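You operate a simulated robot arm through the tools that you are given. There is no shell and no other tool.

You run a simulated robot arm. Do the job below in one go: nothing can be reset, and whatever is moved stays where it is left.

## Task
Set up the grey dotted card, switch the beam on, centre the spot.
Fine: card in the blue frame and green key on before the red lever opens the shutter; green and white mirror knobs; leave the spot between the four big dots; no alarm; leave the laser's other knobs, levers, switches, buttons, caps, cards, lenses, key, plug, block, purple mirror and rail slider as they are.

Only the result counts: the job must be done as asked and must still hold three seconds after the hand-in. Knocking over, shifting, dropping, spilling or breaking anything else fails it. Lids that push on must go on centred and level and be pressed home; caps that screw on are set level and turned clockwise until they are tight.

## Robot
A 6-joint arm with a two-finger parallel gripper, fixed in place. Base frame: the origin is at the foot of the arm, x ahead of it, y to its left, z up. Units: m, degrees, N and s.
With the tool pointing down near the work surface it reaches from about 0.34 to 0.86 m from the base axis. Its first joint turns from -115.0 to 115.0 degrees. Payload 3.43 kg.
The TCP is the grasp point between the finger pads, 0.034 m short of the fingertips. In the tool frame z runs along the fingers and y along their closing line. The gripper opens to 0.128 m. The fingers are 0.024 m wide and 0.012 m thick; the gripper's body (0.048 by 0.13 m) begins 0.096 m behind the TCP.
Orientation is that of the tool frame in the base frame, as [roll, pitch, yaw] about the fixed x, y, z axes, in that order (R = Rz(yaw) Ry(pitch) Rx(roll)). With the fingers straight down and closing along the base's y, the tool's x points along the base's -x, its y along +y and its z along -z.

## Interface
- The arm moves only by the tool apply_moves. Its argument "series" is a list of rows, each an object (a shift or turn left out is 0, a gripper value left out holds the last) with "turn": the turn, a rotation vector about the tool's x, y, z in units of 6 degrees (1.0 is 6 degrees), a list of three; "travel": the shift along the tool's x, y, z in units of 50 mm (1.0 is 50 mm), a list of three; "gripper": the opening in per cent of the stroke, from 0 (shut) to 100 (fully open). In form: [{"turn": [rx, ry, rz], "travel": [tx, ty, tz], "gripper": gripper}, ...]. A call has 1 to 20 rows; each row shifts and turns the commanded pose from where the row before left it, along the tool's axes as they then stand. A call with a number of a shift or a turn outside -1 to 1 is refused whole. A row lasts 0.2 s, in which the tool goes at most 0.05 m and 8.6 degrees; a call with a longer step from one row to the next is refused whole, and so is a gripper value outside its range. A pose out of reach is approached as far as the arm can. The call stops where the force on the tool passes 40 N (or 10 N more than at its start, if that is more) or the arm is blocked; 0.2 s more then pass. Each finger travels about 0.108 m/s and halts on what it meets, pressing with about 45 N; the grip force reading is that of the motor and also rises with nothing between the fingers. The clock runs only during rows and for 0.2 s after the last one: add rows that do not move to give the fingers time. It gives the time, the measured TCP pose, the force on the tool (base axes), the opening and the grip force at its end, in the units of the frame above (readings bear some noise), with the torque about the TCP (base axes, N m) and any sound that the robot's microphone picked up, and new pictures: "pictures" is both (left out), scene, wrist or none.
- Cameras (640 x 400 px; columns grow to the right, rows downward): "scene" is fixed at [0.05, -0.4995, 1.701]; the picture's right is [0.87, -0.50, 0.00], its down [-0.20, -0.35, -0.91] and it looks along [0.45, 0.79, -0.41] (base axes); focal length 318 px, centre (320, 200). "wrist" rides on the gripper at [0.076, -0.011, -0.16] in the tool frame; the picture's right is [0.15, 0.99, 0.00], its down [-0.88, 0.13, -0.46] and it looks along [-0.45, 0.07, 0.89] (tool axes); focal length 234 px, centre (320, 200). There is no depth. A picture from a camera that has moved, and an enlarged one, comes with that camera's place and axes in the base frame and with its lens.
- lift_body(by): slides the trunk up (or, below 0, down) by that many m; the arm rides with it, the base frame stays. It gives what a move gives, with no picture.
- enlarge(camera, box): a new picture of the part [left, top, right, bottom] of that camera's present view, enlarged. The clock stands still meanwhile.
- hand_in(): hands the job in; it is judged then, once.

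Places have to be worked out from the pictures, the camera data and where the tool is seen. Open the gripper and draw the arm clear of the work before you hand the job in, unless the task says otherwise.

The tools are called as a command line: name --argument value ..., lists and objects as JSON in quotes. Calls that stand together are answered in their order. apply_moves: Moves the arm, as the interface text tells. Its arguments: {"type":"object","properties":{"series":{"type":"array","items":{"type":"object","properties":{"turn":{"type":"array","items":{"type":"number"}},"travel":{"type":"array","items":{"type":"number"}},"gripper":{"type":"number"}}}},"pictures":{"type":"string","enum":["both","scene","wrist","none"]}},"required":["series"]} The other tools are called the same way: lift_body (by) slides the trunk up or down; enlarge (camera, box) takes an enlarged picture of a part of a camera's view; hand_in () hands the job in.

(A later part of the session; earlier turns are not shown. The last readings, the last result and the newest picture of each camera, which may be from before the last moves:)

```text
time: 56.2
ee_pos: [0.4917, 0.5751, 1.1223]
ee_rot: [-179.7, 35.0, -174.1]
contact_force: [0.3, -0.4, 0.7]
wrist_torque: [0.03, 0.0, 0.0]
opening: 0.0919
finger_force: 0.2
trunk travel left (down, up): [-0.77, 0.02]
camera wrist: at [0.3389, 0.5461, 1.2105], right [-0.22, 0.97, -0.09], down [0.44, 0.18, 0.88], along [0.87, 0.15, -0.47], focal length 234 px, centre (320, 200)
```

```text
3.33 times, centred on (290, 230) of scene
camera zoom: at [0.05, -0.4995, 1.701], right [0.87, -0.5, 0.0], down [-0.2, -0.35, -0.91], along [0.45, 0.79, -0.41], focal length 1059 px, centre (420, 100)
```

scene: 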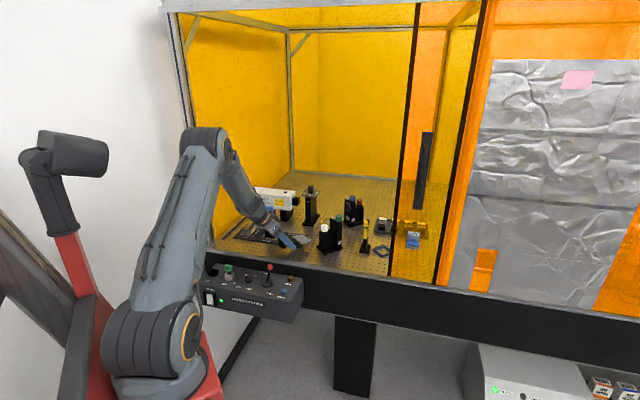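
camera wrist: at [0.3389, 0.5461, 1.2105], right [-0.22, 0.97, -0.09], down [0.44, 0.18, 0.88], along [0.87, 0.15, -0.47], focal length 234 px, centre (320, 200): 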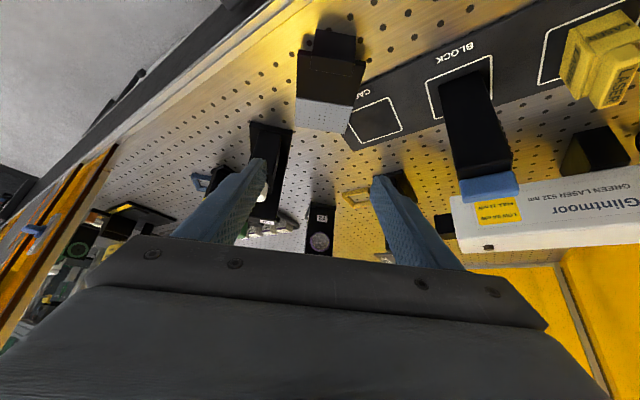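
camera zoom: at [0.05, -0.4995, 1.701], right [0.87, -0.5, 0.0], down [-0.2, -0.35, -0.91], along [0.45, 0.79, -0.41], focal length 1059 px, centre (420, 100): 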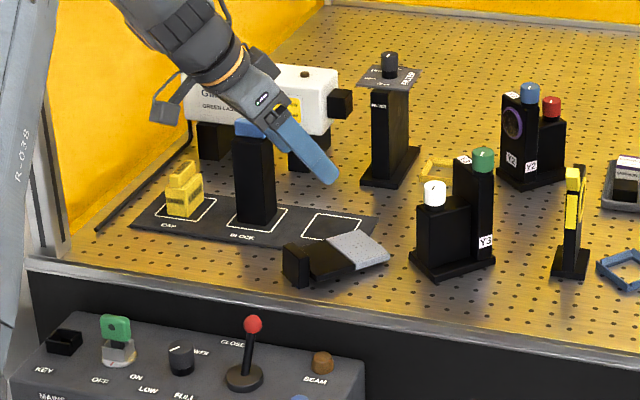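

The card lies aligned with the tool (az 6°), top edge near e≈0.664, in open space. Now I make the tool vertical and move above the grey end.

apply_moves --series '[{"turn": [0, 0.8333, 0]}, {"turn": [0, 0.8333, 0]}, {"turn": [0, 0.8333, 0]}, {"turn": [0, 0.8333, 0]}, {"turn": [0, 0.8333, 0]}, {"turn": [0, 0.8333, 0]}, {"turn": [0, 0.8333, 0]}, {"travel": [-0.606, -0.024, 0.615]}, {"travel": [-0.606, -0.024, 0.615]}, {"travel": [-0.606, -0.024, 0.615]}, {}]' --pictures "both"

enlarge --camera "wrist" --box '[220, 60, 440, 250]'

enlarge --camera "scene" --box '[230, 170, 350, 290]'

```text
time: 58.6
ee_pos: [0.5835, 0.5799, 1.0306]
ee_rot: [-179.7, 0.1, -174.0]
contact_force: [-0.1, 0.1, 0.1]
wrist_torque: [-0.01, 0.03, 0.01]
opening: 0.092
finger_force: 0.0
trunk travel left (down, up): [-0.77, 0.02]
camera wrist: at [0.5082, 0.5597, 1.191], right [-0.25, 0.97, 0.0], down [0.86, 0.22, 0.45], along [0.44, 0.11, -0.89], focal length 234 px, centre (320, 200)
```

scene: 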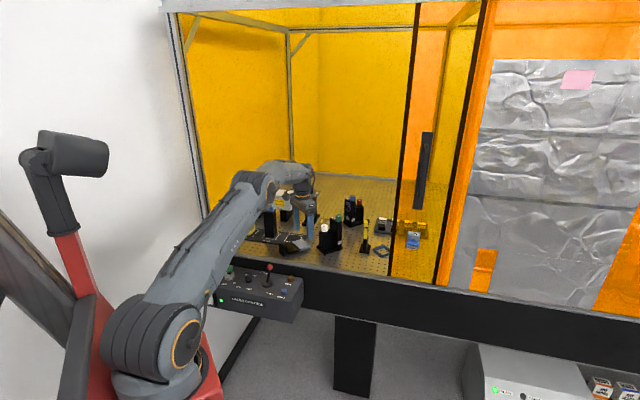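
wrist: 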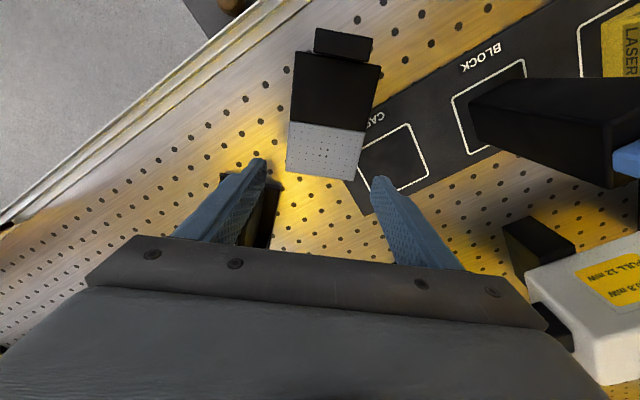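

```text
2.11 times, centred on (330, 155) of wrist
camera zoom: at [0.5082, 0.5597, 1.191], right [-0.25, 0.97, 0.0], down [0.86, 0.22, 0.45], along [0.44, 0.11, -0.89], focal length 493 px, centre (299, 295)
```

zoom: 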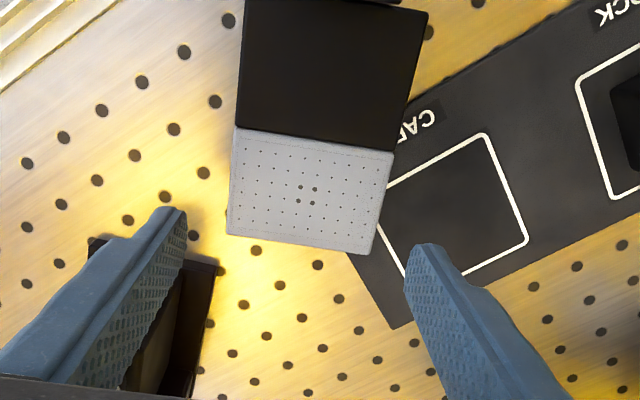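

```text
3.33 times, centred on (290, 230) of scene
camera zoom: at [0.05, -0.4995, 1.701], right [0.87, -0.5, 0.0], down [-0.2, -0.35, -0.91], along [0.45, 0.79, -0.41], focal length 1059 px, centre (420, 100)
```

zoom: 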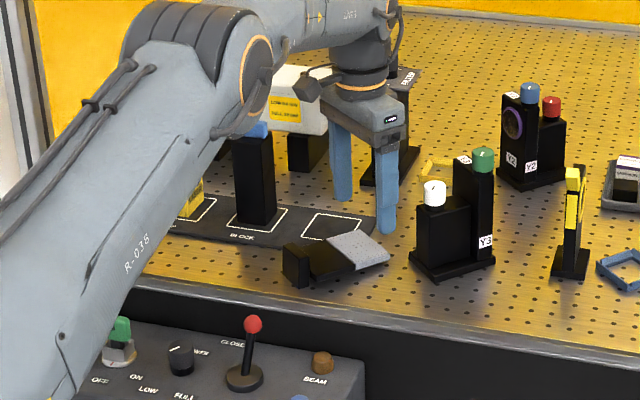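

The tool is vertical, centred on the card, about 18 mm in from its top edge. I descend to z≈0.968 beside the grey end and close.

apply_moves --series '[{"travel": [0, 0.02, 0.31]}, {"travel": [0, 0, 0.31]}, {"travel": [0, 0, 0.31]}, {"travel": [0, 0, 0.31]}, {}]' --pictures "wrist"

enlarge --camera "wrist" --box '[220, 60, 440, 250]'

```text
time: 59.8
ee_pos: [0.5833, 0.5812, 0.9761]
ee_rot: [180.0, 0.3, -174.0]
contact_force: [-10.5, -6.3, 12.9]
wrist_torque: [0.39, 0.58, 0.59]
opening: 0.089
finger_force: 0.0
trunk travel left (down, up): [-0.77, 0.02]
stopped in row 5: the force on the tool passed its limit at 41 N (the readings are from after the stop); the commanded pose is now the measured one
camera wrist: at [0.5068, 0.5616, 1.1354], right [-0.25, 0.97, 0.0], down [0.86, 0.22, 0.46], along [0.45, 0.11, -0.89], focal length 234 px, centre (320, 200)
```

wrist: 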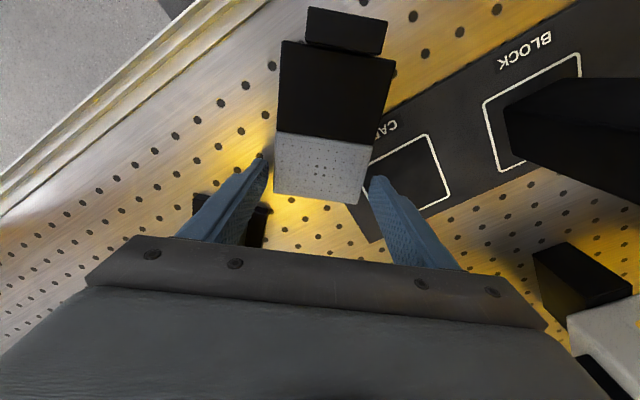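

```text
2.11 times, centred on (330, 155) of wrist
camera zoom: at [0.5068, 0.5616, 1.1354], right [-0.25, 0.97, 0.0], down [0.86, 0.22, 0.46], along [0.45, 0.11, -0.89], focal length 493 px, centre (299, 295)
```

zoom: 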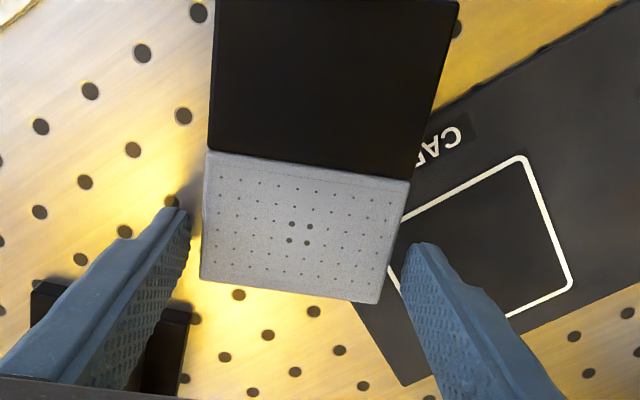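

The fingertips touched the dark mat at z≈0.942, so the mat is a few mm thicker than I assumed. I back up 3 mm and check that the force vanishes.

apply_moves --series '[{"travel": [0, 0, -0.06], "gripper": 72}, {}]' --pictures "wrist"

enlarge --camera "wrist" --box '[220, 60, 440, 250]'

enlarge --camera "scene" --box '[250, 190, 350, 270]'

```text
time: 60.4
ee_pos: [0.5846, 0.5823, 0.9748]
ee_rot: [180.0, 0.3, -174.3]
contact_force: [0.2, 0.0, -0.7]
wrist_torque: [0.0, 0.0, 0.0]
opening: 0.0923
finger_force: 0.1
trunk travel left (down, up): [-0.77, 0.02]
camera wrist: at [0.5083, 0.562, 1.1357], right [-0.25, 0.97, 0.0], down [0.86, 0.22, 0.46], along [0.45, 0.11, -0.89], focal length 234 px, centre (320, 200)
```

wrist: 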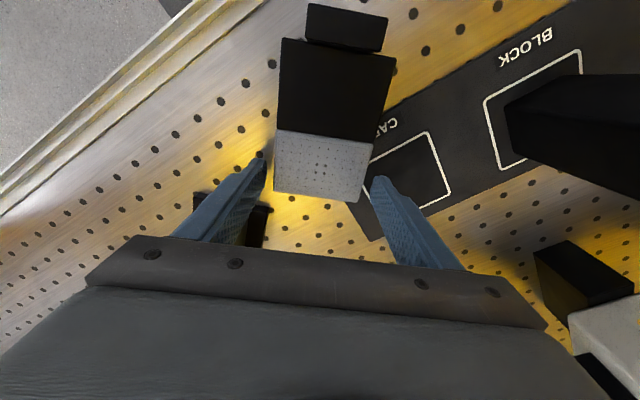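

```text
2.11 times, centred on (330, 155) of wrist
camera zoom: at [0.5083, 0.562, 1.1357], right [-0.25, 0.97, 0.0], down [0.86, 0.22, 0.46], along [0.45, 0.11, -0.89], focal length 493 px, centre (299, 295)
```

zoom: 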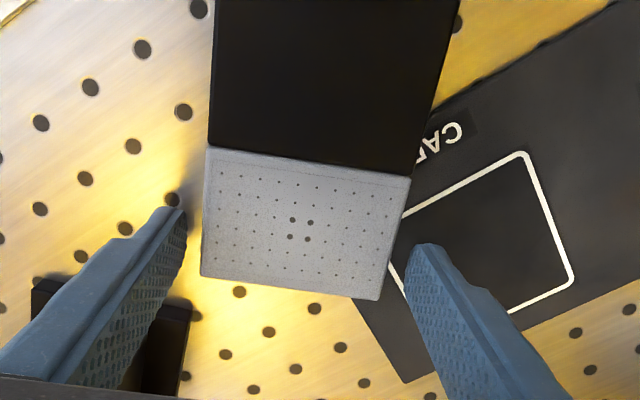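

```text
5.00 times, centred on (300, 230) of scene
camera zoom: at [0.05, -0.4995, 1.701], right [0.87, -0.5, 0.0], down [-0.2, -0.35, -0.91], along [0.45, 0.79, -0.41], focal length 1589 px, centre (420, 50)
```

zoom: 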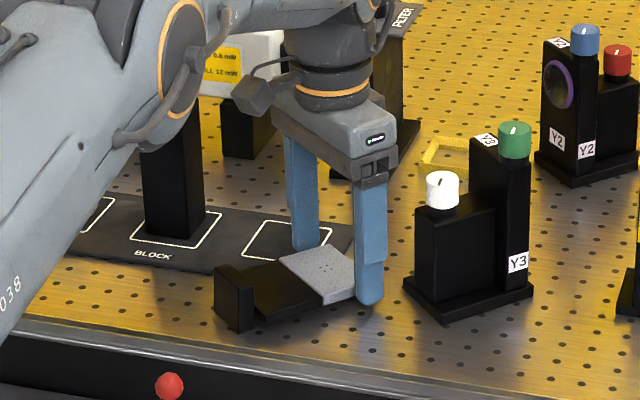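

The force is gone at z≈0.975. I close on the grey end.

apply_moves --series '[{"gripper": 64}, {"gripper": 50}, {"gripper": 50}, {"gripper": 50}]' --pictures "wrist"

enlarge --camera "wrist" --box '[220, 60, 440, 250]'

```text
time: 61.4
ee_pos: [0.5841, 0.5823, 0.9761]
ee_rot: [-180.0, 0.3, -174.1]
contact_force: [-0.1, 0.0, -0.8]
wrist_torque: [0.02, -0.11, 0.04]
opening: 0.0753
finger_force: 44.9
trunk travel left (down, up): [-0.77, 0.02]
camera wrist: at [0.5078, 0.5623, 1.136], right [-0.25, 0.97, 0.0], down [0.86, 0.22, 0.46], along [0.45, 0.11, -0.89], focal length 234 px, centre (320, 200)
```

wrist: 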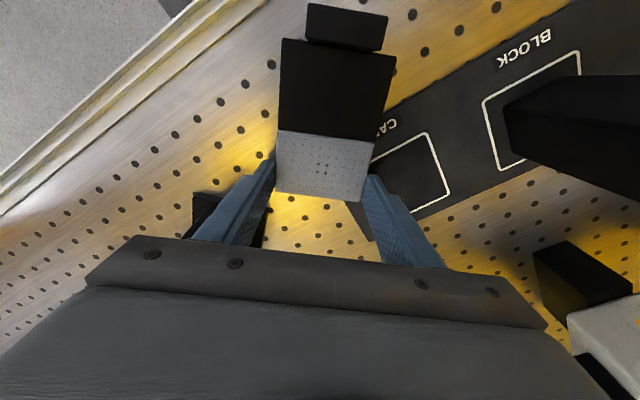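

```text
2.11 times, centred on (330, 155) of wrist
camera zoom: at [0.5078, 0.5623, 1.136], right [-0.25, 0.97, 0.0], down [0.86, 0.22, 0.46], along [0.45, 0.11, -0.89], focal length 493 px, centre (299, 295)
```

zoom: 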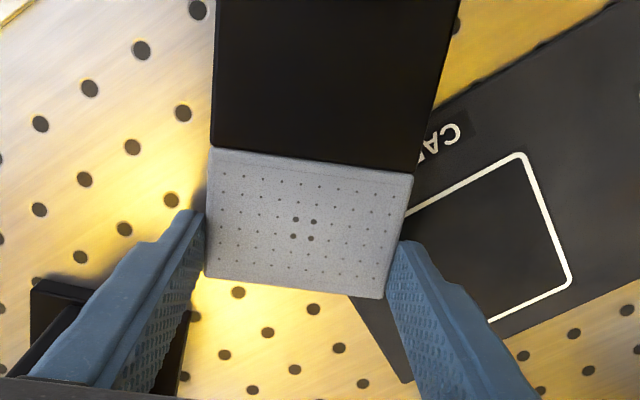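

The grey end is gripped (0.0753 m, 45 N). I lift 40 mm slowly and see whether the base swings down.

apply_moves --series '[{"travel": [0, 0, -0.2]}, {"travel": [0, 0, -0.2]}, {"travel": [0, 0, -0.2]}, {"travel": [0, 0, -0.2]}, {}]' --pictures "both"

enlarge --camera "wrist" --box '[220, 20, 440, 250]'

enlarge --camera "scene" --box '[250, 190, 350, 270]'

```text
time: 62.6
ee_pos: [0.5852, 0.5825, 1.0142]
ee_rot: [-180.0, 0.3, -174.0]
contact_force: [-0.4, -0.2, -2.7]
wrist_torque: [0.0, -0.12, -0.02]
opening: 0.0751
finger_force: 45.3
trunk travel left (down, up): [-0.77, 0.02]
camera wrist: at [0.5079, 0.5619, 1.1756], right [-0.25, 0.97, 0.0], down [0.86, 0.22, 0.46], along [0.45, 0.11, -0.89], focal length 234 px, centre (320, 200)
```

scene: 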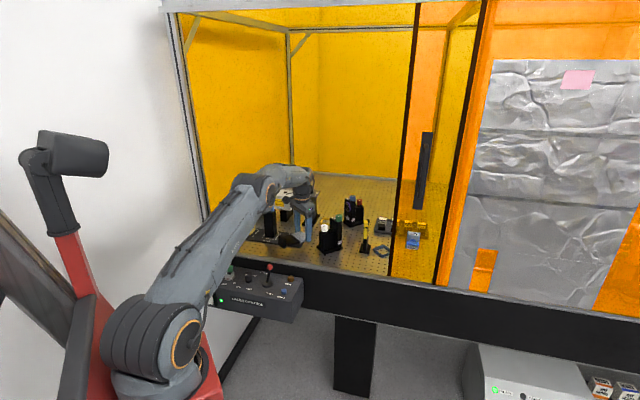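
wrist: 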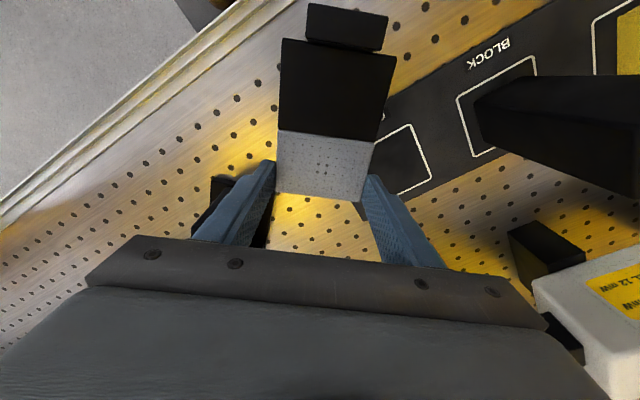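

```text
1.74 times, centred on (330, 135) of wrist
camera zoom: at [0.5079, 0.5619, 1.1756], right [-0.25, 0.97, 0.0], down [0.86, 0.22, 0.46], along [0.45, 0.11, -0.89], focal length 407 px, centre (303, 313)
```

zoom: 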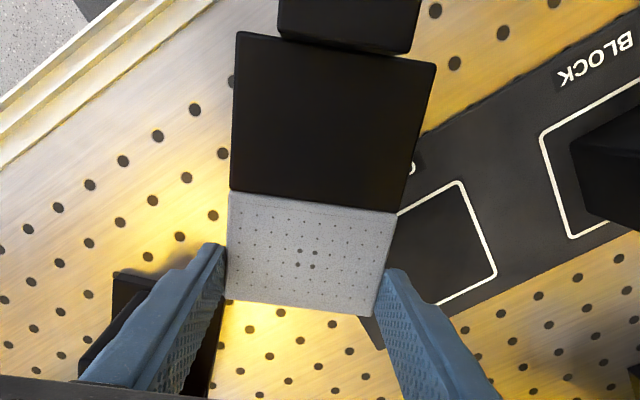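

```text
5.00 times, centred on (300, 230) of scene
camera zoom: at [0.05, -0.4995, 1.701], right [0.87, -0.5, 0.0], down [-0.2, -0.35, -0.91], along [0.45, 0.79, -0.41], focal length 1589 px, centre (420, 50)
```

zoom: 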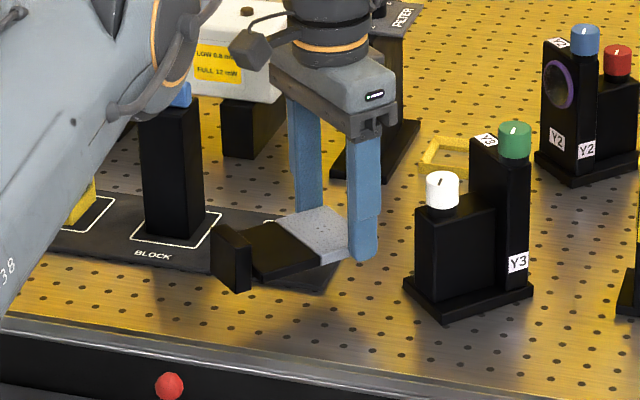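

The card is held rigidly, horizontal. I raise it to z≈1.13 and then pitch the tool forward in small steps to bring the card upright.

apply_moves --series '[{"travel": [0, 0, -0.39]}, {"travel": [0, 0, -0.39]}, {"travel": [0, 0, -0.39]}, {"travel": [0, 0, -0.39]}, {"travel": [0, 0, -0.39]}, {"travel": [0, 0, -0.39]}, {"turn": [0, -0.6, 0]}, {"turn": [0, -0.6, 0]}, {"turn": [0, -0.6, 0]}, {"turn": [0, -0.6, 0]}, {"turn": [0, -0.6, 0]}, {"turn": [0, -0.6, 0]}, {"turn": [0, -0.6, 0]}, {"turn": [0, -0.6, 0]}, {}]' --pictures "both"

enlarge --camera "scene" --box '[220, 150, 360, 270]'

```text
time: 65.8
ee_pos: [0.5844, 0.5827, 1.1344]
ee_rot: [179.9, 29.1, -174.1]
contact_force: [0.2, 0.9, -1.3]
wrist_torque: [0.03, -0.12, 0.0]
opening: 0.0755
finger_force: 45.0
trunk travel left (down, up): [-0.77, 0.02]
camera wrist: at [0.4404, 0.5549, 1.2369], right [-0.23, 0.97, -0.07], down [0.53, 0.18, 0.83], along [0.82, 0.15, -0.56], focal length 234 px, centre (320, 200)
```

scene: 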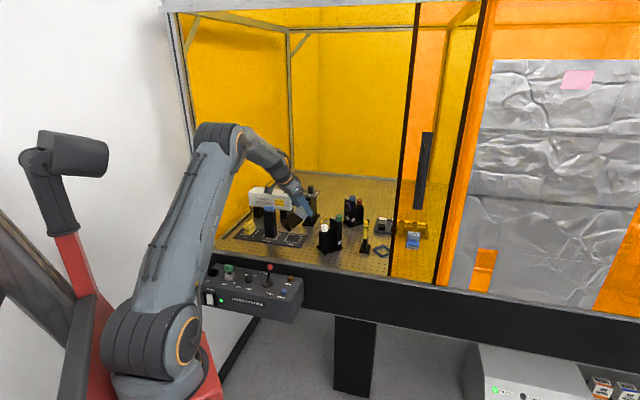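
wrist: 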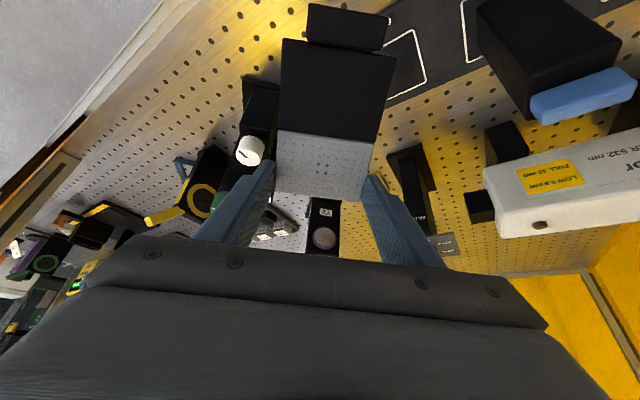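

```text
3.33 times, centred on (290, 210) of scene
camera zoom: at [0.05, -0.4995, 1.701], right [0.87, -0.5, 0.0], down [-0.2, -0.35, -0.91], along [0.45, 0.79, -0.41], focal length 1059 px, centre (420, 167)
```

zoom: 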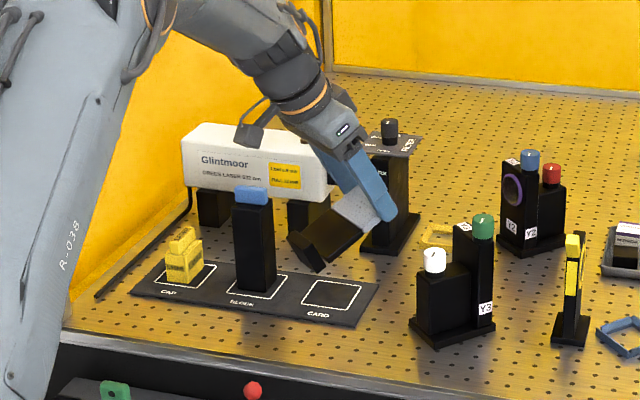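

At 29° of tilt the card is following rigidly. I continue pitching another 56°.

apply_moves --series '[{"turn": [0, -0.6, 0]}, {"turn": [0, -0.6, 0]}, {"turn": [0, -0.6, 0]}, {"turn": [0, -0.6, 0]}, {"turn": [0, -0.6, 0]}, {"turn": [0, -0.6, 0]}, {"turn": [0, -0.6, 0]}, {"turn": [0, -0.6, 0]}, {}]' --pictures "both"

enlarge --camera "scene" --box '[220, 150, 360, 270]'

```text
time: 67.8
ee_pos: [0.5838, 0.5823, 1.132]
ee_rot: [179.9, 57.9, -174.1]
contact_force: [0.1, -0.2, -1.5]
wrist_torque: [0.01, -0.05, 0.0]
opening: 0.0755
finger_force: 45.3
trunk travel left (down, up): [-0.77, 0.02]
camera wrist: at [0.4084, 0.5519, 1.1547], right [-0.18, 0.98, -0.12], down [0.07, 0.14, 0.99], along [0.98, 0.17, -0.09], focal length 234 px, centre (320, 200)
```

scene: 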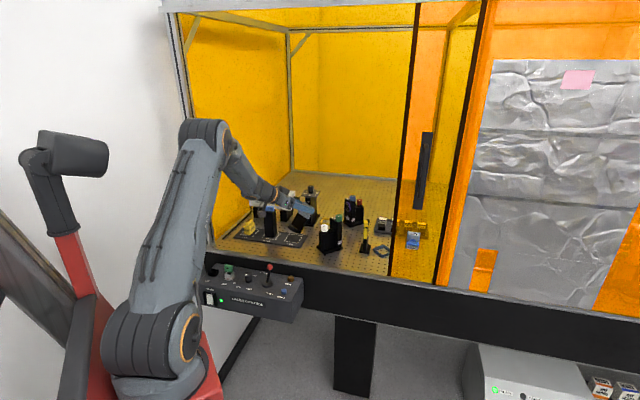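
wrist: 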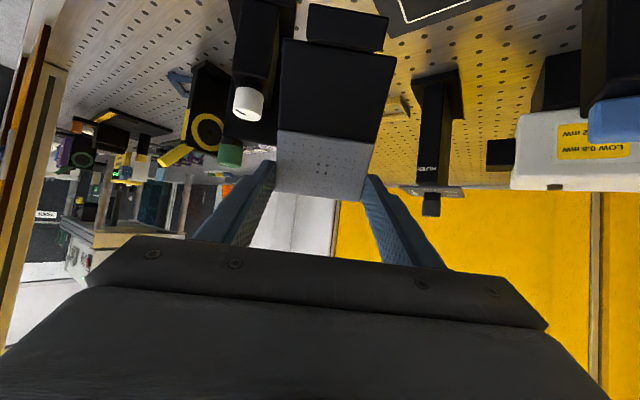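

```text
3.33 times, centred on (290, 210) of scene
camera zoom: at [0.05, -0.4995, 1.701], right [0.87, -0.5, 0.0], down [-0.2, -0.35, -0.91], along [0.45, 0.79, -0.41], focal length 1059 px, centre (420, 167)
```

zoom: 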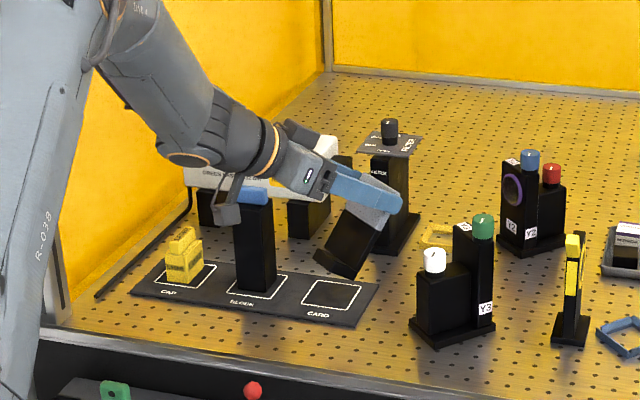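

τ=58° and all is well. I continue to about 85°.

apply_moves --series '[{"turn": [0, -0.56, 0]}, {"turn": [0, -0.56, 0]}, {"turn": [0, -0.56, 0]}, {"turn": [0, -0.56, 0]}, {"turn": [0, -0.56, 0]}, {"turn": [0, -0.56, 0]}, {"turn": [0, -0.56, 0]}, {"turn": [0, -0.56, 0]}, {}]' --pictures "both"

enlarge --camera "scene" --box '[220, 150, 360, 270]'

```text
time: 69.8
ee_pos: [0.5836, 0.5827, 1.1318]
ee_rot: [179.5, 84.8, -174.7]
contact_force: [-1.3, 0.1, -1.5]
wrist_torque: [-0.01, 0.0, -0.05]
opening: 0.0754
finger_force: 45.8
trunk travel left (down, up): [-0.77, 0.02]
camera wrist: at [0.4188, 0.5525, 1.0731], right [-0.11, 0.98, -0.14], down [-0.38, 0.09, 0.92], along [0.92, 0.16, 0.37], focal length 234 px, centre (320, 200)
```

scene: 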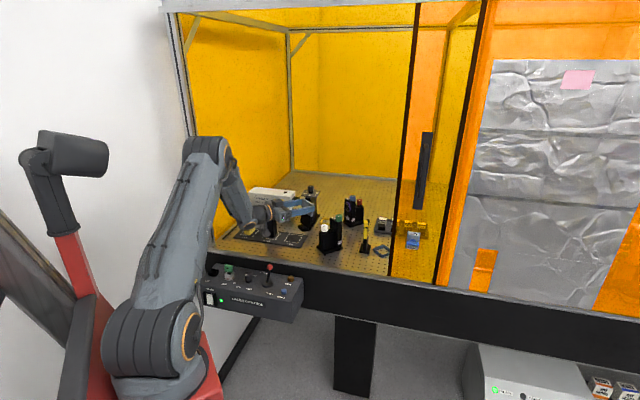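
wrist: 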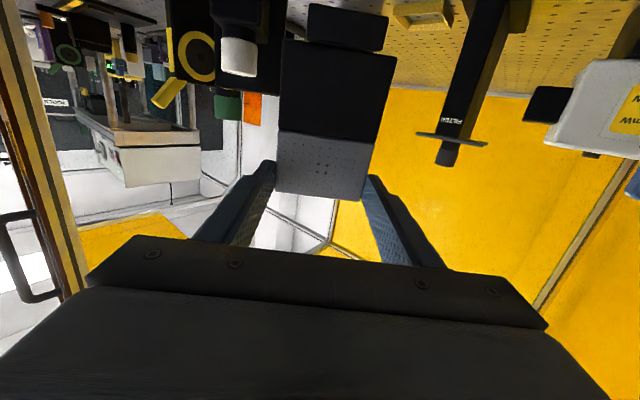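

```text
3.33 times, centred on (290, 210) of scene
camera zoom: at [0.05, -0.4995, 1.701], right [0.87, -0.5, 0.0], down [-0.2, -0.35, -0.91], along [0.45, 0.79, -0.41], focal length 1059 px, centre (420, 167)
```

zoom: 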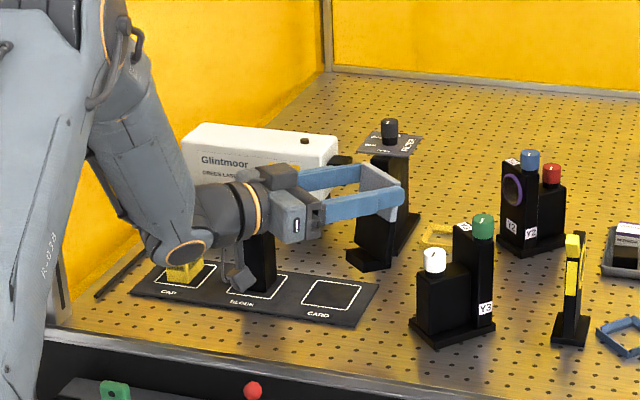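

The card is now almost upright, base down and dotted face toward the robot. I shift it over the flat mat area near (0.57, 0.63) and lower it to just above the surface.

apply_moves --series '[{"travel": [0.0064, 0.325, -0.07]}, {"travel": [0.0064, 0.325, -0.07]}, {"travel": [0.0064, 0.325, -0.07]}, {"travel": [0.238, 0, 0.0217]}, {"travel": [0.238, 0, 0.0217]}, {"travel": [0.238, 0, 0.0217]}, {"travel": [0.238, 0, 0.0217]}, {"travel": [0.238, 0, 0.0217]}, {}]' --pictures "both"

enlarge --camera "scene" --box '[240, 170, 340, 260]'

```text
time: 71.8
ee_pos: [0.5686, 0.6311, 1.0735]
ee_rot: [179.3, 84.7, -174.9]
contact_force: [-0.7, 0.8, -0.8]
wrist_torque: [-0.01, 0.02, -0.02]
opening: 0.0756
finger_force: 45.1
trunk travel left (down, up): [-0.77, 0.02]
camera wrist: at [0.4032, 0.6015, 1.0139], right [-0.11, 0.98, -0.14], down [-0.38, 0.09, 0.92], along [0.92, 0.16, 0.37], focal length 234 px, centre (320, 200)
```

scene: 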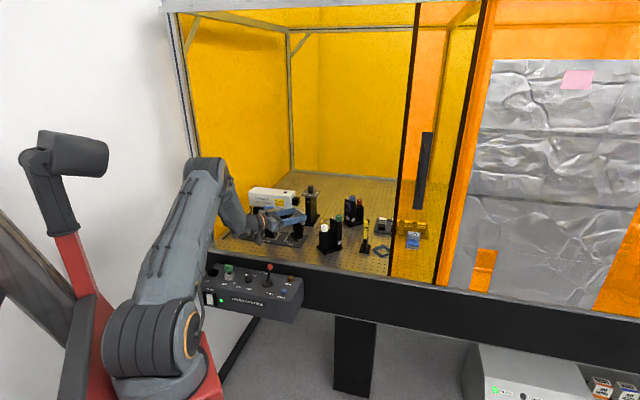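
wrist: 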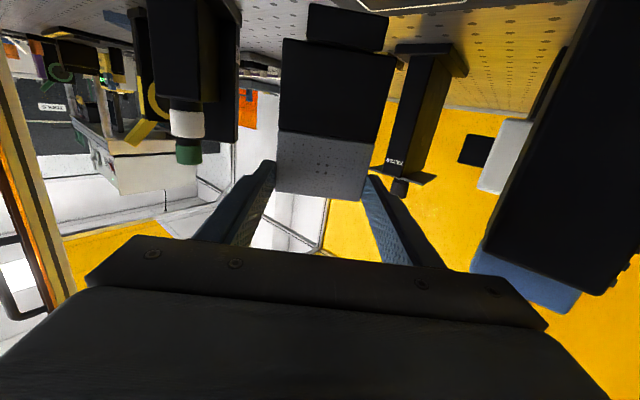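

```text
4.44 times, centred on (290, 215) of scene
camera zoom: at [0.05, -0.4995, 1.701], right [0.87, -0.5, 0.0], down [-0.2, -0.35, -0.91], along [0.45, 0.79, -0.41], focal length 1412 px, centre (453, 133)
```

zoom: 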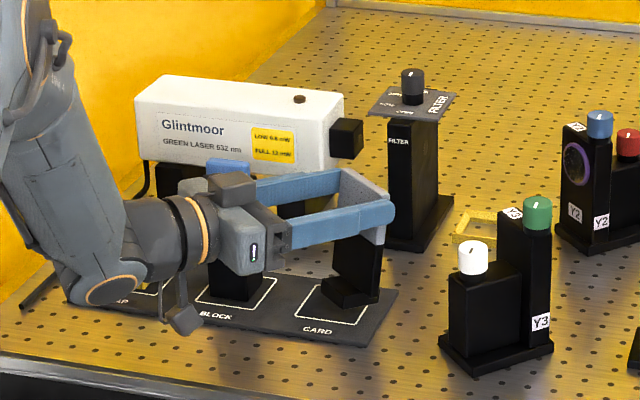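

The card hovers upright over the CARD area, clear of the block. I lower it in 4 mm steps until contact.

apply_moves --series '[{"travel": [0.08, 0, 0.0073]}, {"travel": [0.08, 0, 0.0073]}, {"travel": [0.08, 0, 0.0073]}, {}]' --pictures "scene"

enlarge --camera "scene" --box '[270, 190, 330, 250]'

```text
time: 72.8
ee_pos: [0.5678, 0.6305, 1.0621]
ee_rot: [179.6, 84.7, -174.5]
contact_force: [0.5, -0.2, -1.8]
wrist_torque: [0.02, 0.0, -0.01]
opening: 0.0752
finger_force: 45.8
trunk travel left (down, up): [-0.77, 0.02]
```

scene: 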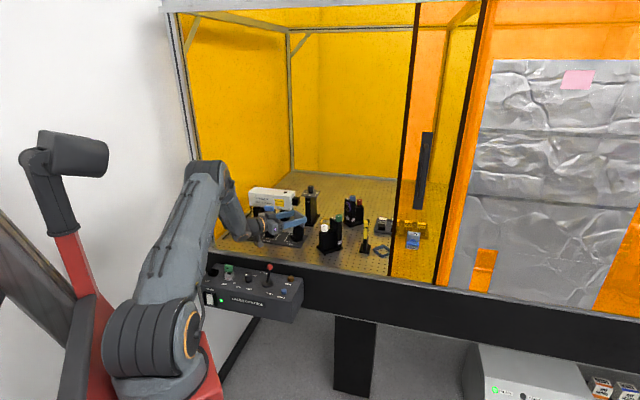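

```text
6.67 times, centred on (300, 220) of scene
camera zoom: at [0.05, -0.4995, 1.701], right [0.87, -0.5, 0.0], down [-0.2, -0.35, -0.91], along [0.45, 0.79, -0.41], focal length 2119 px, centre (453, 67)
```

zoom: 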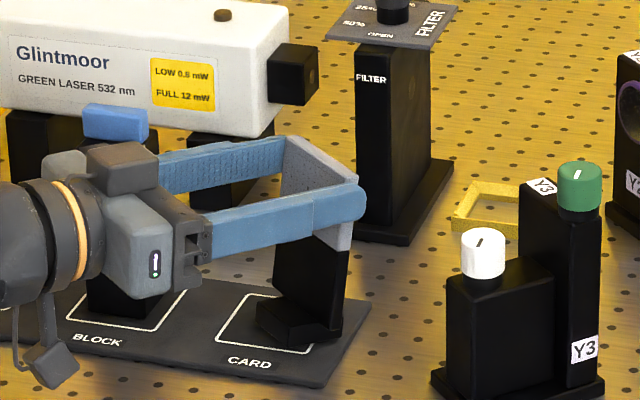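

Still no contact. I add 5° more pitch so the card is closer to vertical, then continue lowering in small steps.

apply_moves --series '[{"turn": [0, -0.42, 0]}, {"turn": [0, -0.42, 0]}, {"travel": [0.06, 0, 0]}, {}]' --pictures "scene"

enlarge --camera "scene" --box '[270, 190, 330, 250]'

```text
time: 73.8
ee_pos: [0.567, 0.6295, 1.0582]
ee_rot: [164.9, 89.8, 170.9]
contact_force: [0.5, -0.2, -2.2]
wrist_torque: [-0.02, 0.06, -0.01]
opening: 0.0753
finger_force: 45.1
trunk travel left (down, up): [-0.77, 0.02]
```

scene: 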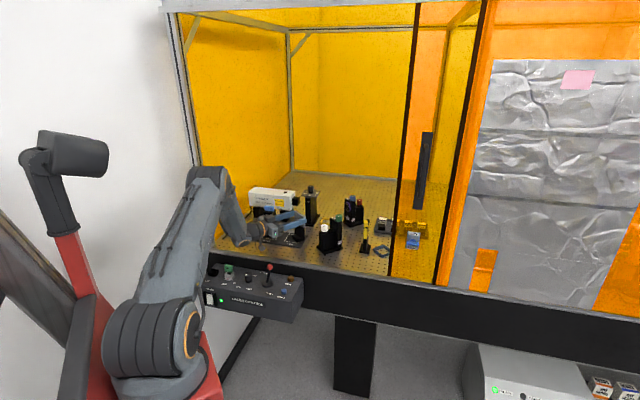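

```text
6.67 times, centred on (300, 220) of scene
camera zoom: at [0.05, -0.4995, 1.701], right [0.87, -0.5, 0.0], down [-0.2, -0.35, -0.91], along [0.45, 0.79, -0.41], focal length 2119 px, centre (453, 67)
```

zoom: 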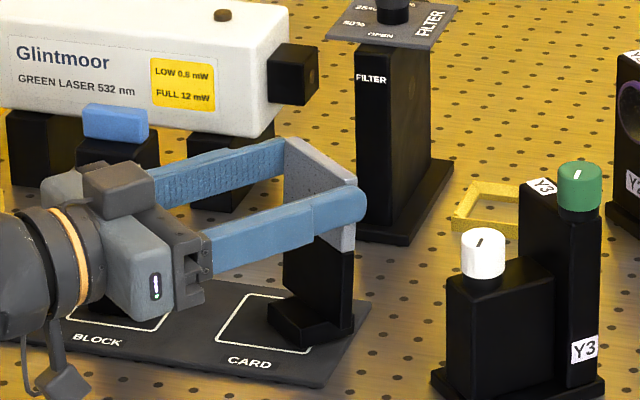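

The card is vertical now. I lower in 2 mm steps watching the force.

apply_moves --series '[{"travel": [0.04, 0, 0]}, {"travel": [0.04, 0, 0]}, {}]' --pictures "none"

apply_moves --series '[{"travel": [0.04, 0, 0]}, {"travel": [0.04, 0, 0]}, {}]' --pictures "scene"

enlarge --camera "scene" --box '[270, 190, 330, 250]'

```text
time: 74.6
ee_pos: [0.5685, 0.6313, 1.0535]
ee_rot: [155.4, 89.7, 161.4]
contact_force: [-0.5, 0.6, 2.9]
wrist_torque: [0.01, -0.1, -0.02]
opening: 0.0752
finger_force: 45.2
trunk travel left (down, up): [-0.77, 0.02]
```

```text
time: 75.4
ee_pos: [0.5677, 0.6296, 1.0539]
ee_rot: [64.9, 89.7, 70.8]
contact_force: [-1.3, -1.3, 27.5]
wrist_torque: [-0.24, -0.97, -0.08]
opening: 0.0751
finger_force: 45.0
trunk travel left (down, up): [-0.77, 0.02]
```

scene: 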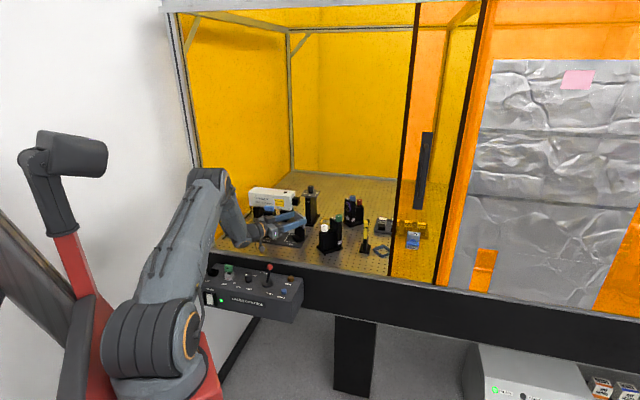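

```text
6.67 times, centred on (300, 220) of scene
camera zoom: at [0.05, -0.4995, 1.701], right [0.87, -0.5, 0.0], down [-0.2, -0.35, -0.91], along [0.45, 0.79, -0.41], focal length 2119 px, centre (453, 67)
```

zoom: 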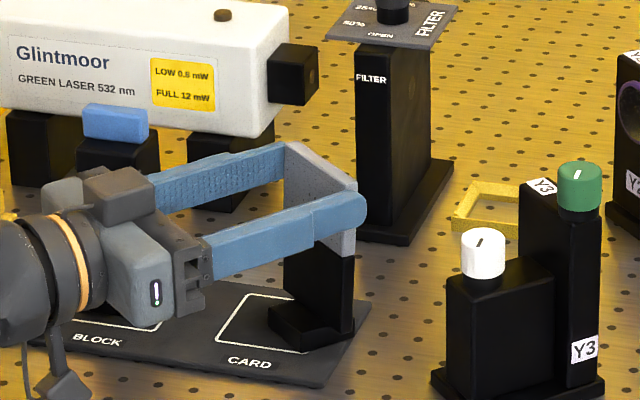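

It touched down (27 N). I ease off 3 mm, then open the fingers and see if the card stands by itself.

apply_moves --series '[{"travel": [-0.06, 0, 0]}, {}]' --pictures "none"

apply_moves --series '[{"gripper": 62}, {"gripper": 66}, {"gripper": 72}, {"gripper": 72}]' --pictures "scene"

enlarge --camera "scene" --box '[270, 190, 330, 250]'

```text
time: 76.0
ee_pos: [0.5667, 0.6292, 1.0547]
ee_rot: [122.9, 89.7, 128.8]
contact_force: [6.8, 6.2, 23.6]
wrist_torque: [0.71, -1.75, 0.19]
opening: 0.0755
finger_force: 45.4
trunk travel left (down, up): [-0.77, 0.02]
```

```text
time: 77.0
ee_pos: [0.5684, 0.6287, 1.0521]
ee_rot: [171.0, 89.9, 176.9]
contact_force: [-0.3, -0.5, -0.2]
wrist_torque: [-0.02, 0.03, 0.02]
opening: 0.0924
finger_force: 0.1
trunk travel left (down, up): [-0.77, 0.02]
```

scene: 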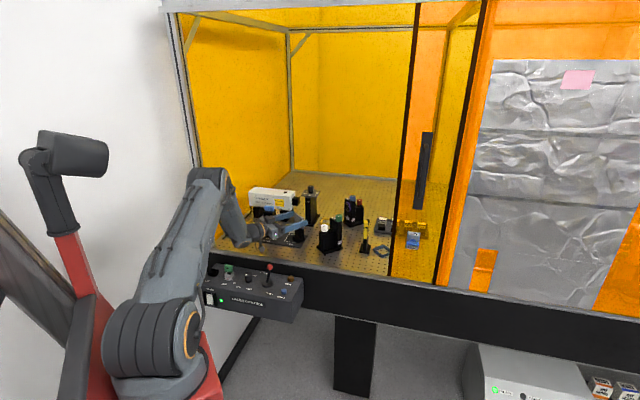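

```text
6.67 times, centred on (300, 220) of scene
camera zoom: at [0.05, -0.4995, 1.701], right [0.87, -0.5, 0.0], down [-0.2, -0.35, -0.91], along [0.45, 0.79, -0.41], focal length 2119 px, centre (453, 67)
```

zoom: 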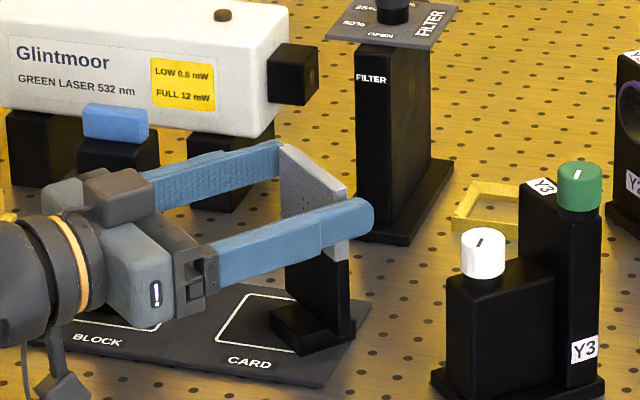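

The card stands on its own, upright. I retract the fingers straight back, then raise the hand.

apply_moves --series '[{"travel": [0, 0, -0.4]}, {"travel": [0, 0, -0.4]}, {"travel": [0, 0, -0.4]}, {"travel": [0, 0, -0.4]}, {"travel": [-0.6, 0, 0]}, {"travel": [-0.6, 0, 0]}, {"travel": [-0.6, 0, 0]}, {"travel": [-0.6, 0, 0]}, {}]' --pictures "both"

enlarge --camera "scene" --box '[260, 180, 340, 260]'

```text
time: 79.0
ee_pos: [0.49, 0.6215, 1.171]
ee_rot: [168.1, 89.8, 174.0]
contact_force: [-0.5, -0.4, 0.7]
wrist_torque: [0.0, 0.05, 0.02]
opening: 0.0923
finger_force: 0.0
trunk travel left (down, up): [-0.77, 0.02]
camera wrist: at [0.3294, 0.5935, 1.0987], right [-0.1, 0.98, -0.15], down [-0.46, 0.08, 0.88], along [0.88, 0.16, 0.45], focal length 234 px, centre (320, 200)
```

scene: 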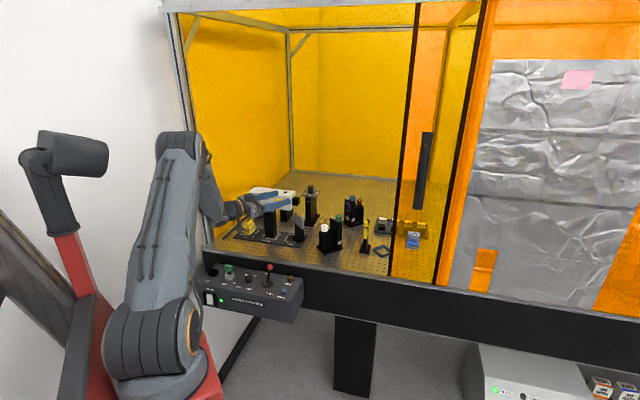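
wrist: 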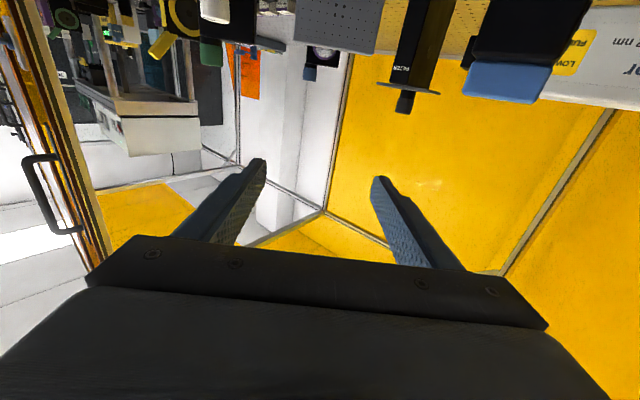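

```text
5.00 times, centred on (300, 220) of scene
camera zoom: at [0.05, -0.4995, 1.701], right [0.87, -0.5, 0.0], down [-0.2, -0.35, -0.91], along [0.45, 0.79, -0.41], focal length 1589 px, centre (420, 100)
```

zoom: 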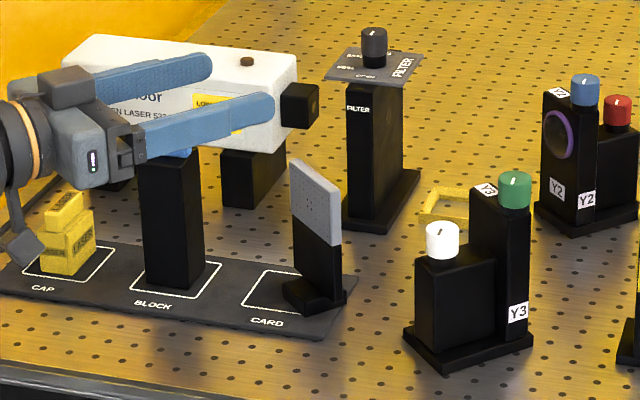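

The card stands upright and undisturbed. I rotate the tool back to a 30° tilt above and in front of it, for a fresh, deeper grip from above.

apply_moves --series '[{"turn": [0, 0.8333, 0]}, {"turn": [0, 0.8333, 0]}, {"turn": [0, 0.8333, 0]}, {"turn": [0, 0.8333, 0]}, {"turn": [0, 0.8333, 0]}, {"turn": [0, 0.8333, 0]}, {"turn": [0, 0.8333, 0]}, {"turn": [0, 0.8333, 0]}, {"turn": [0, 0.8333, 0]}, {"turn": [0, 0.8333, 0]}, {"turn": [0, 0.8333, 0]}, {"turn": [0, 0.8333, 0], "gripper": 78}, {}]' --pictures "wrist"

enlarge --camera "wrist" --box '[250, 60, 390, 190]'

```text
time: 81.8
ee_pos: [0.4892, 0.6227, 1.1739]
ee_rot: [180.0, 29.6, -174.1]
contact_force: [-0.1, 0.0, 0.1]
wrist_torque: [0.01, -0.02, 0.02]
opening: 0.0998
finger_force: 0.0
trunk travel left (down, up): [-0.77, 0.02]
camera wrist: at [0.3447, 0.5943, 1.2754], right [-0.23, 0.97, -0.07], down [0.52, 0.18, 0.83], along [0.82, 0.15, -0.55], focal length 234 px, centre (320, 200)
```

wrist: 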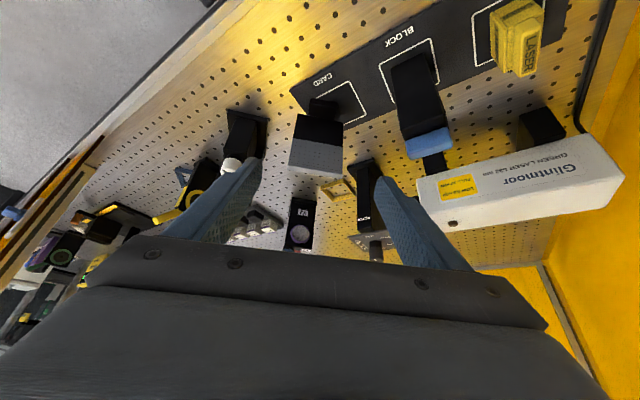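

```text
3.08 times, centred on (320, 125) of wrist
camera zoom: at [0.3447, 0.5943, 1.2754], right [-0.23, 0.97, -0.07], down [0.52, 0.18, 0.83], along [0.82, 0.15, -0.55], focal length 720 px, centre (320, 431)
```

zoom: 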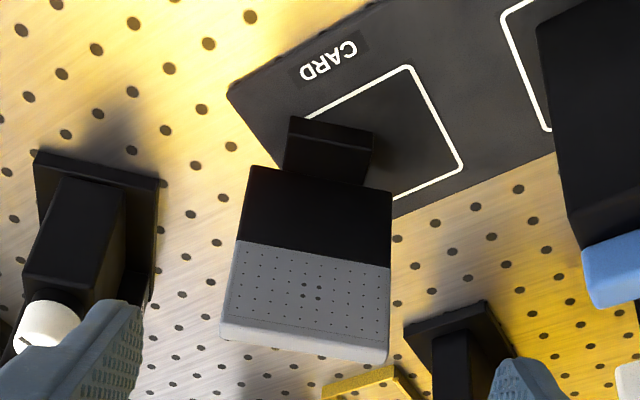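

The card stands vertical: plate front at e≈0.648, centre y'≈0.5635, top z≈1.063. I move over it and lower the open fingers around its upper 45 mm.

apply_moves --series '[{"turn": [0.08, -0.07, 0.145]}, {"travel": [-0.446, -0.028, 0.59]}, {"travel": [-0.446, -0.028, 0.59]}, {"travel": [-0.446, -0.028, 0.59]}, {"travel": [0.215, 0, 0.378]}, {"travel": [0.215, 0, 0.378]}, {"travel": [0.215, 0, 0.378]}, {"travel": [0.215, 0, 0.378]}, {}]' --pictures "both"

enlarge --camera "wrist" --box '[220, 60, 440, 250]'

enlarge --camera "scene" --box '[260, 180, 340, 260]'

```text
time: 83.8
ee_pos: [0.5899, 0.6268, 1.042]
ee_rot: [179.9, 30.1, -175.1]
contact_force: [-0.1, 0.1, -0.4]
wrist_torque: [-0.03, -0.04, -0.01]
opening: 0.0997
finger_force: 0.0
trunk travel left (down, up): [-0.77, 0.02]
camera wrist: at [0.4449, 0.6016, 1.1426], right [-0.21, 0.97, -0.07], down [0.52, 0.17, 0.84], along [0.83, 0.14, -0.54], focal length 234 px, centre (320, 200)
```

scene: 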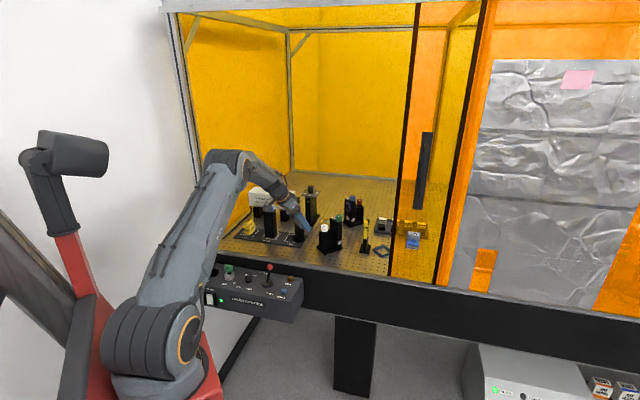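
wrist: 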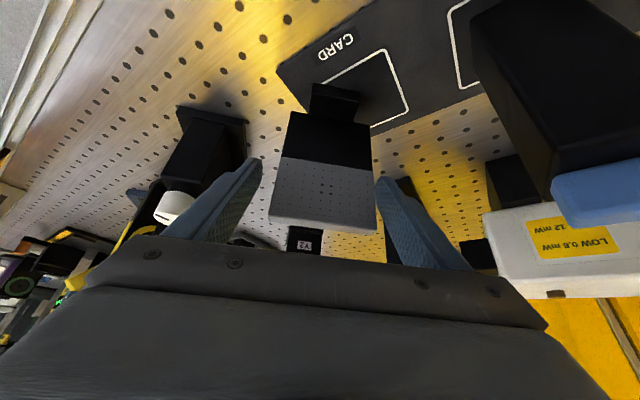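

```text
2.11 times, centred on (330, 155) of wrist
camera zoom: at [0.4449, 0.6016, 1.1426], right [-0.21, 0.97, -0.07], down [0.52, 0.17, 0.84], along [0.83, 0.14, -0.54], focal length 493 px, centre (299, 295)
```

zoom: 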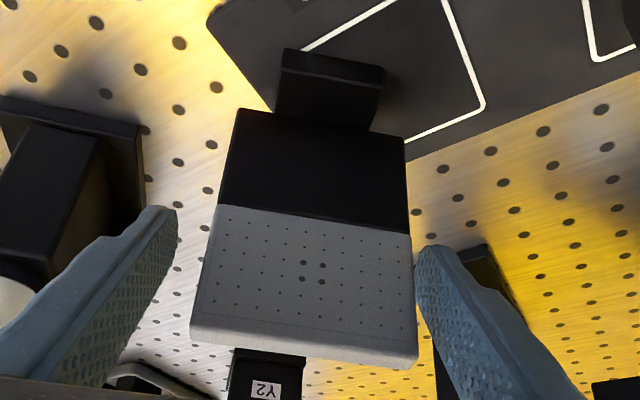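

```text
5.00 times, centred on (300, 220) of scene
camera zoom: at [0.05, -0.4995, 1.701], right [0.87, -0.5, 0.0], down [-0.2, -0.35, -0.91], along [0.45, 0.79, -0.41], focal length 1589 px, centre (420, 100)
```

zoom: 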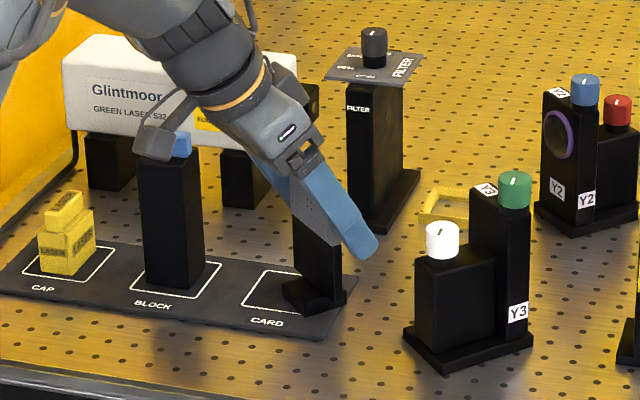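

The fingers straddle the card's upper part. I close on it.

apply_moves --series '[{"gripper": 66}, {"gripper": 60}, {"gripper": 48}, {"gripper": 48}, {"gripper": 48}]' --pictures "wrist"

enlarge --camera "wrist" --box '[220, 60, 440, 250]'

```text
time: 85.0
ee_pos: [0.5913, 0.626, 1.0421]
ee_rot: [179.9, 30.3, -175.2]
contact_force: [0.4, 0.6, -0.1]
wrist_torque: [-0.06, -0.03, -0.01]
opening: 0.0756
finger_force: 45.1
trunk travel left (down, up): [-0.77, 0.02]
camera wrist: at [0.4448, 0.6015, 1.1428], right [-0.21, 0.97, -0.07], down [0.52, 0.17, 0.84], along [0.83, 0.14, -0.54], focal length 234 px, centre (320, 200)
```

wrist: 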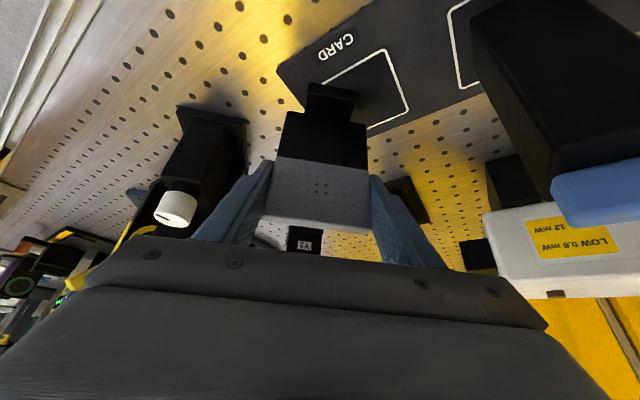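

```text
2.11 times, centred on (330, 155) of wrist
camera zoom: at [0.4448, 0.6015, 1.1428], right [-0.21, 0.97, -0.07], down [0.52, 0.17, 0.84], along [0.83, 0.14, -0.54], focal length 493 px, centre (299, 295)
```

zoom: 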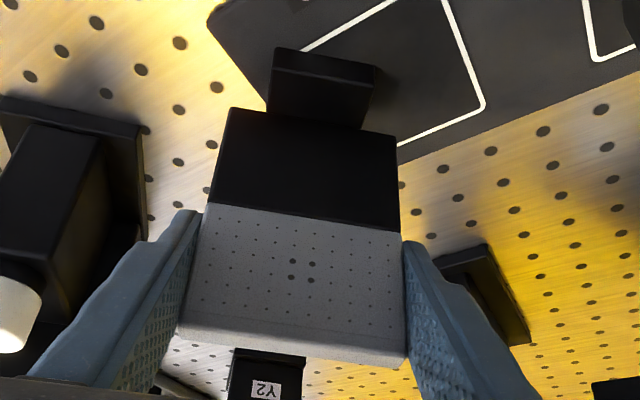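

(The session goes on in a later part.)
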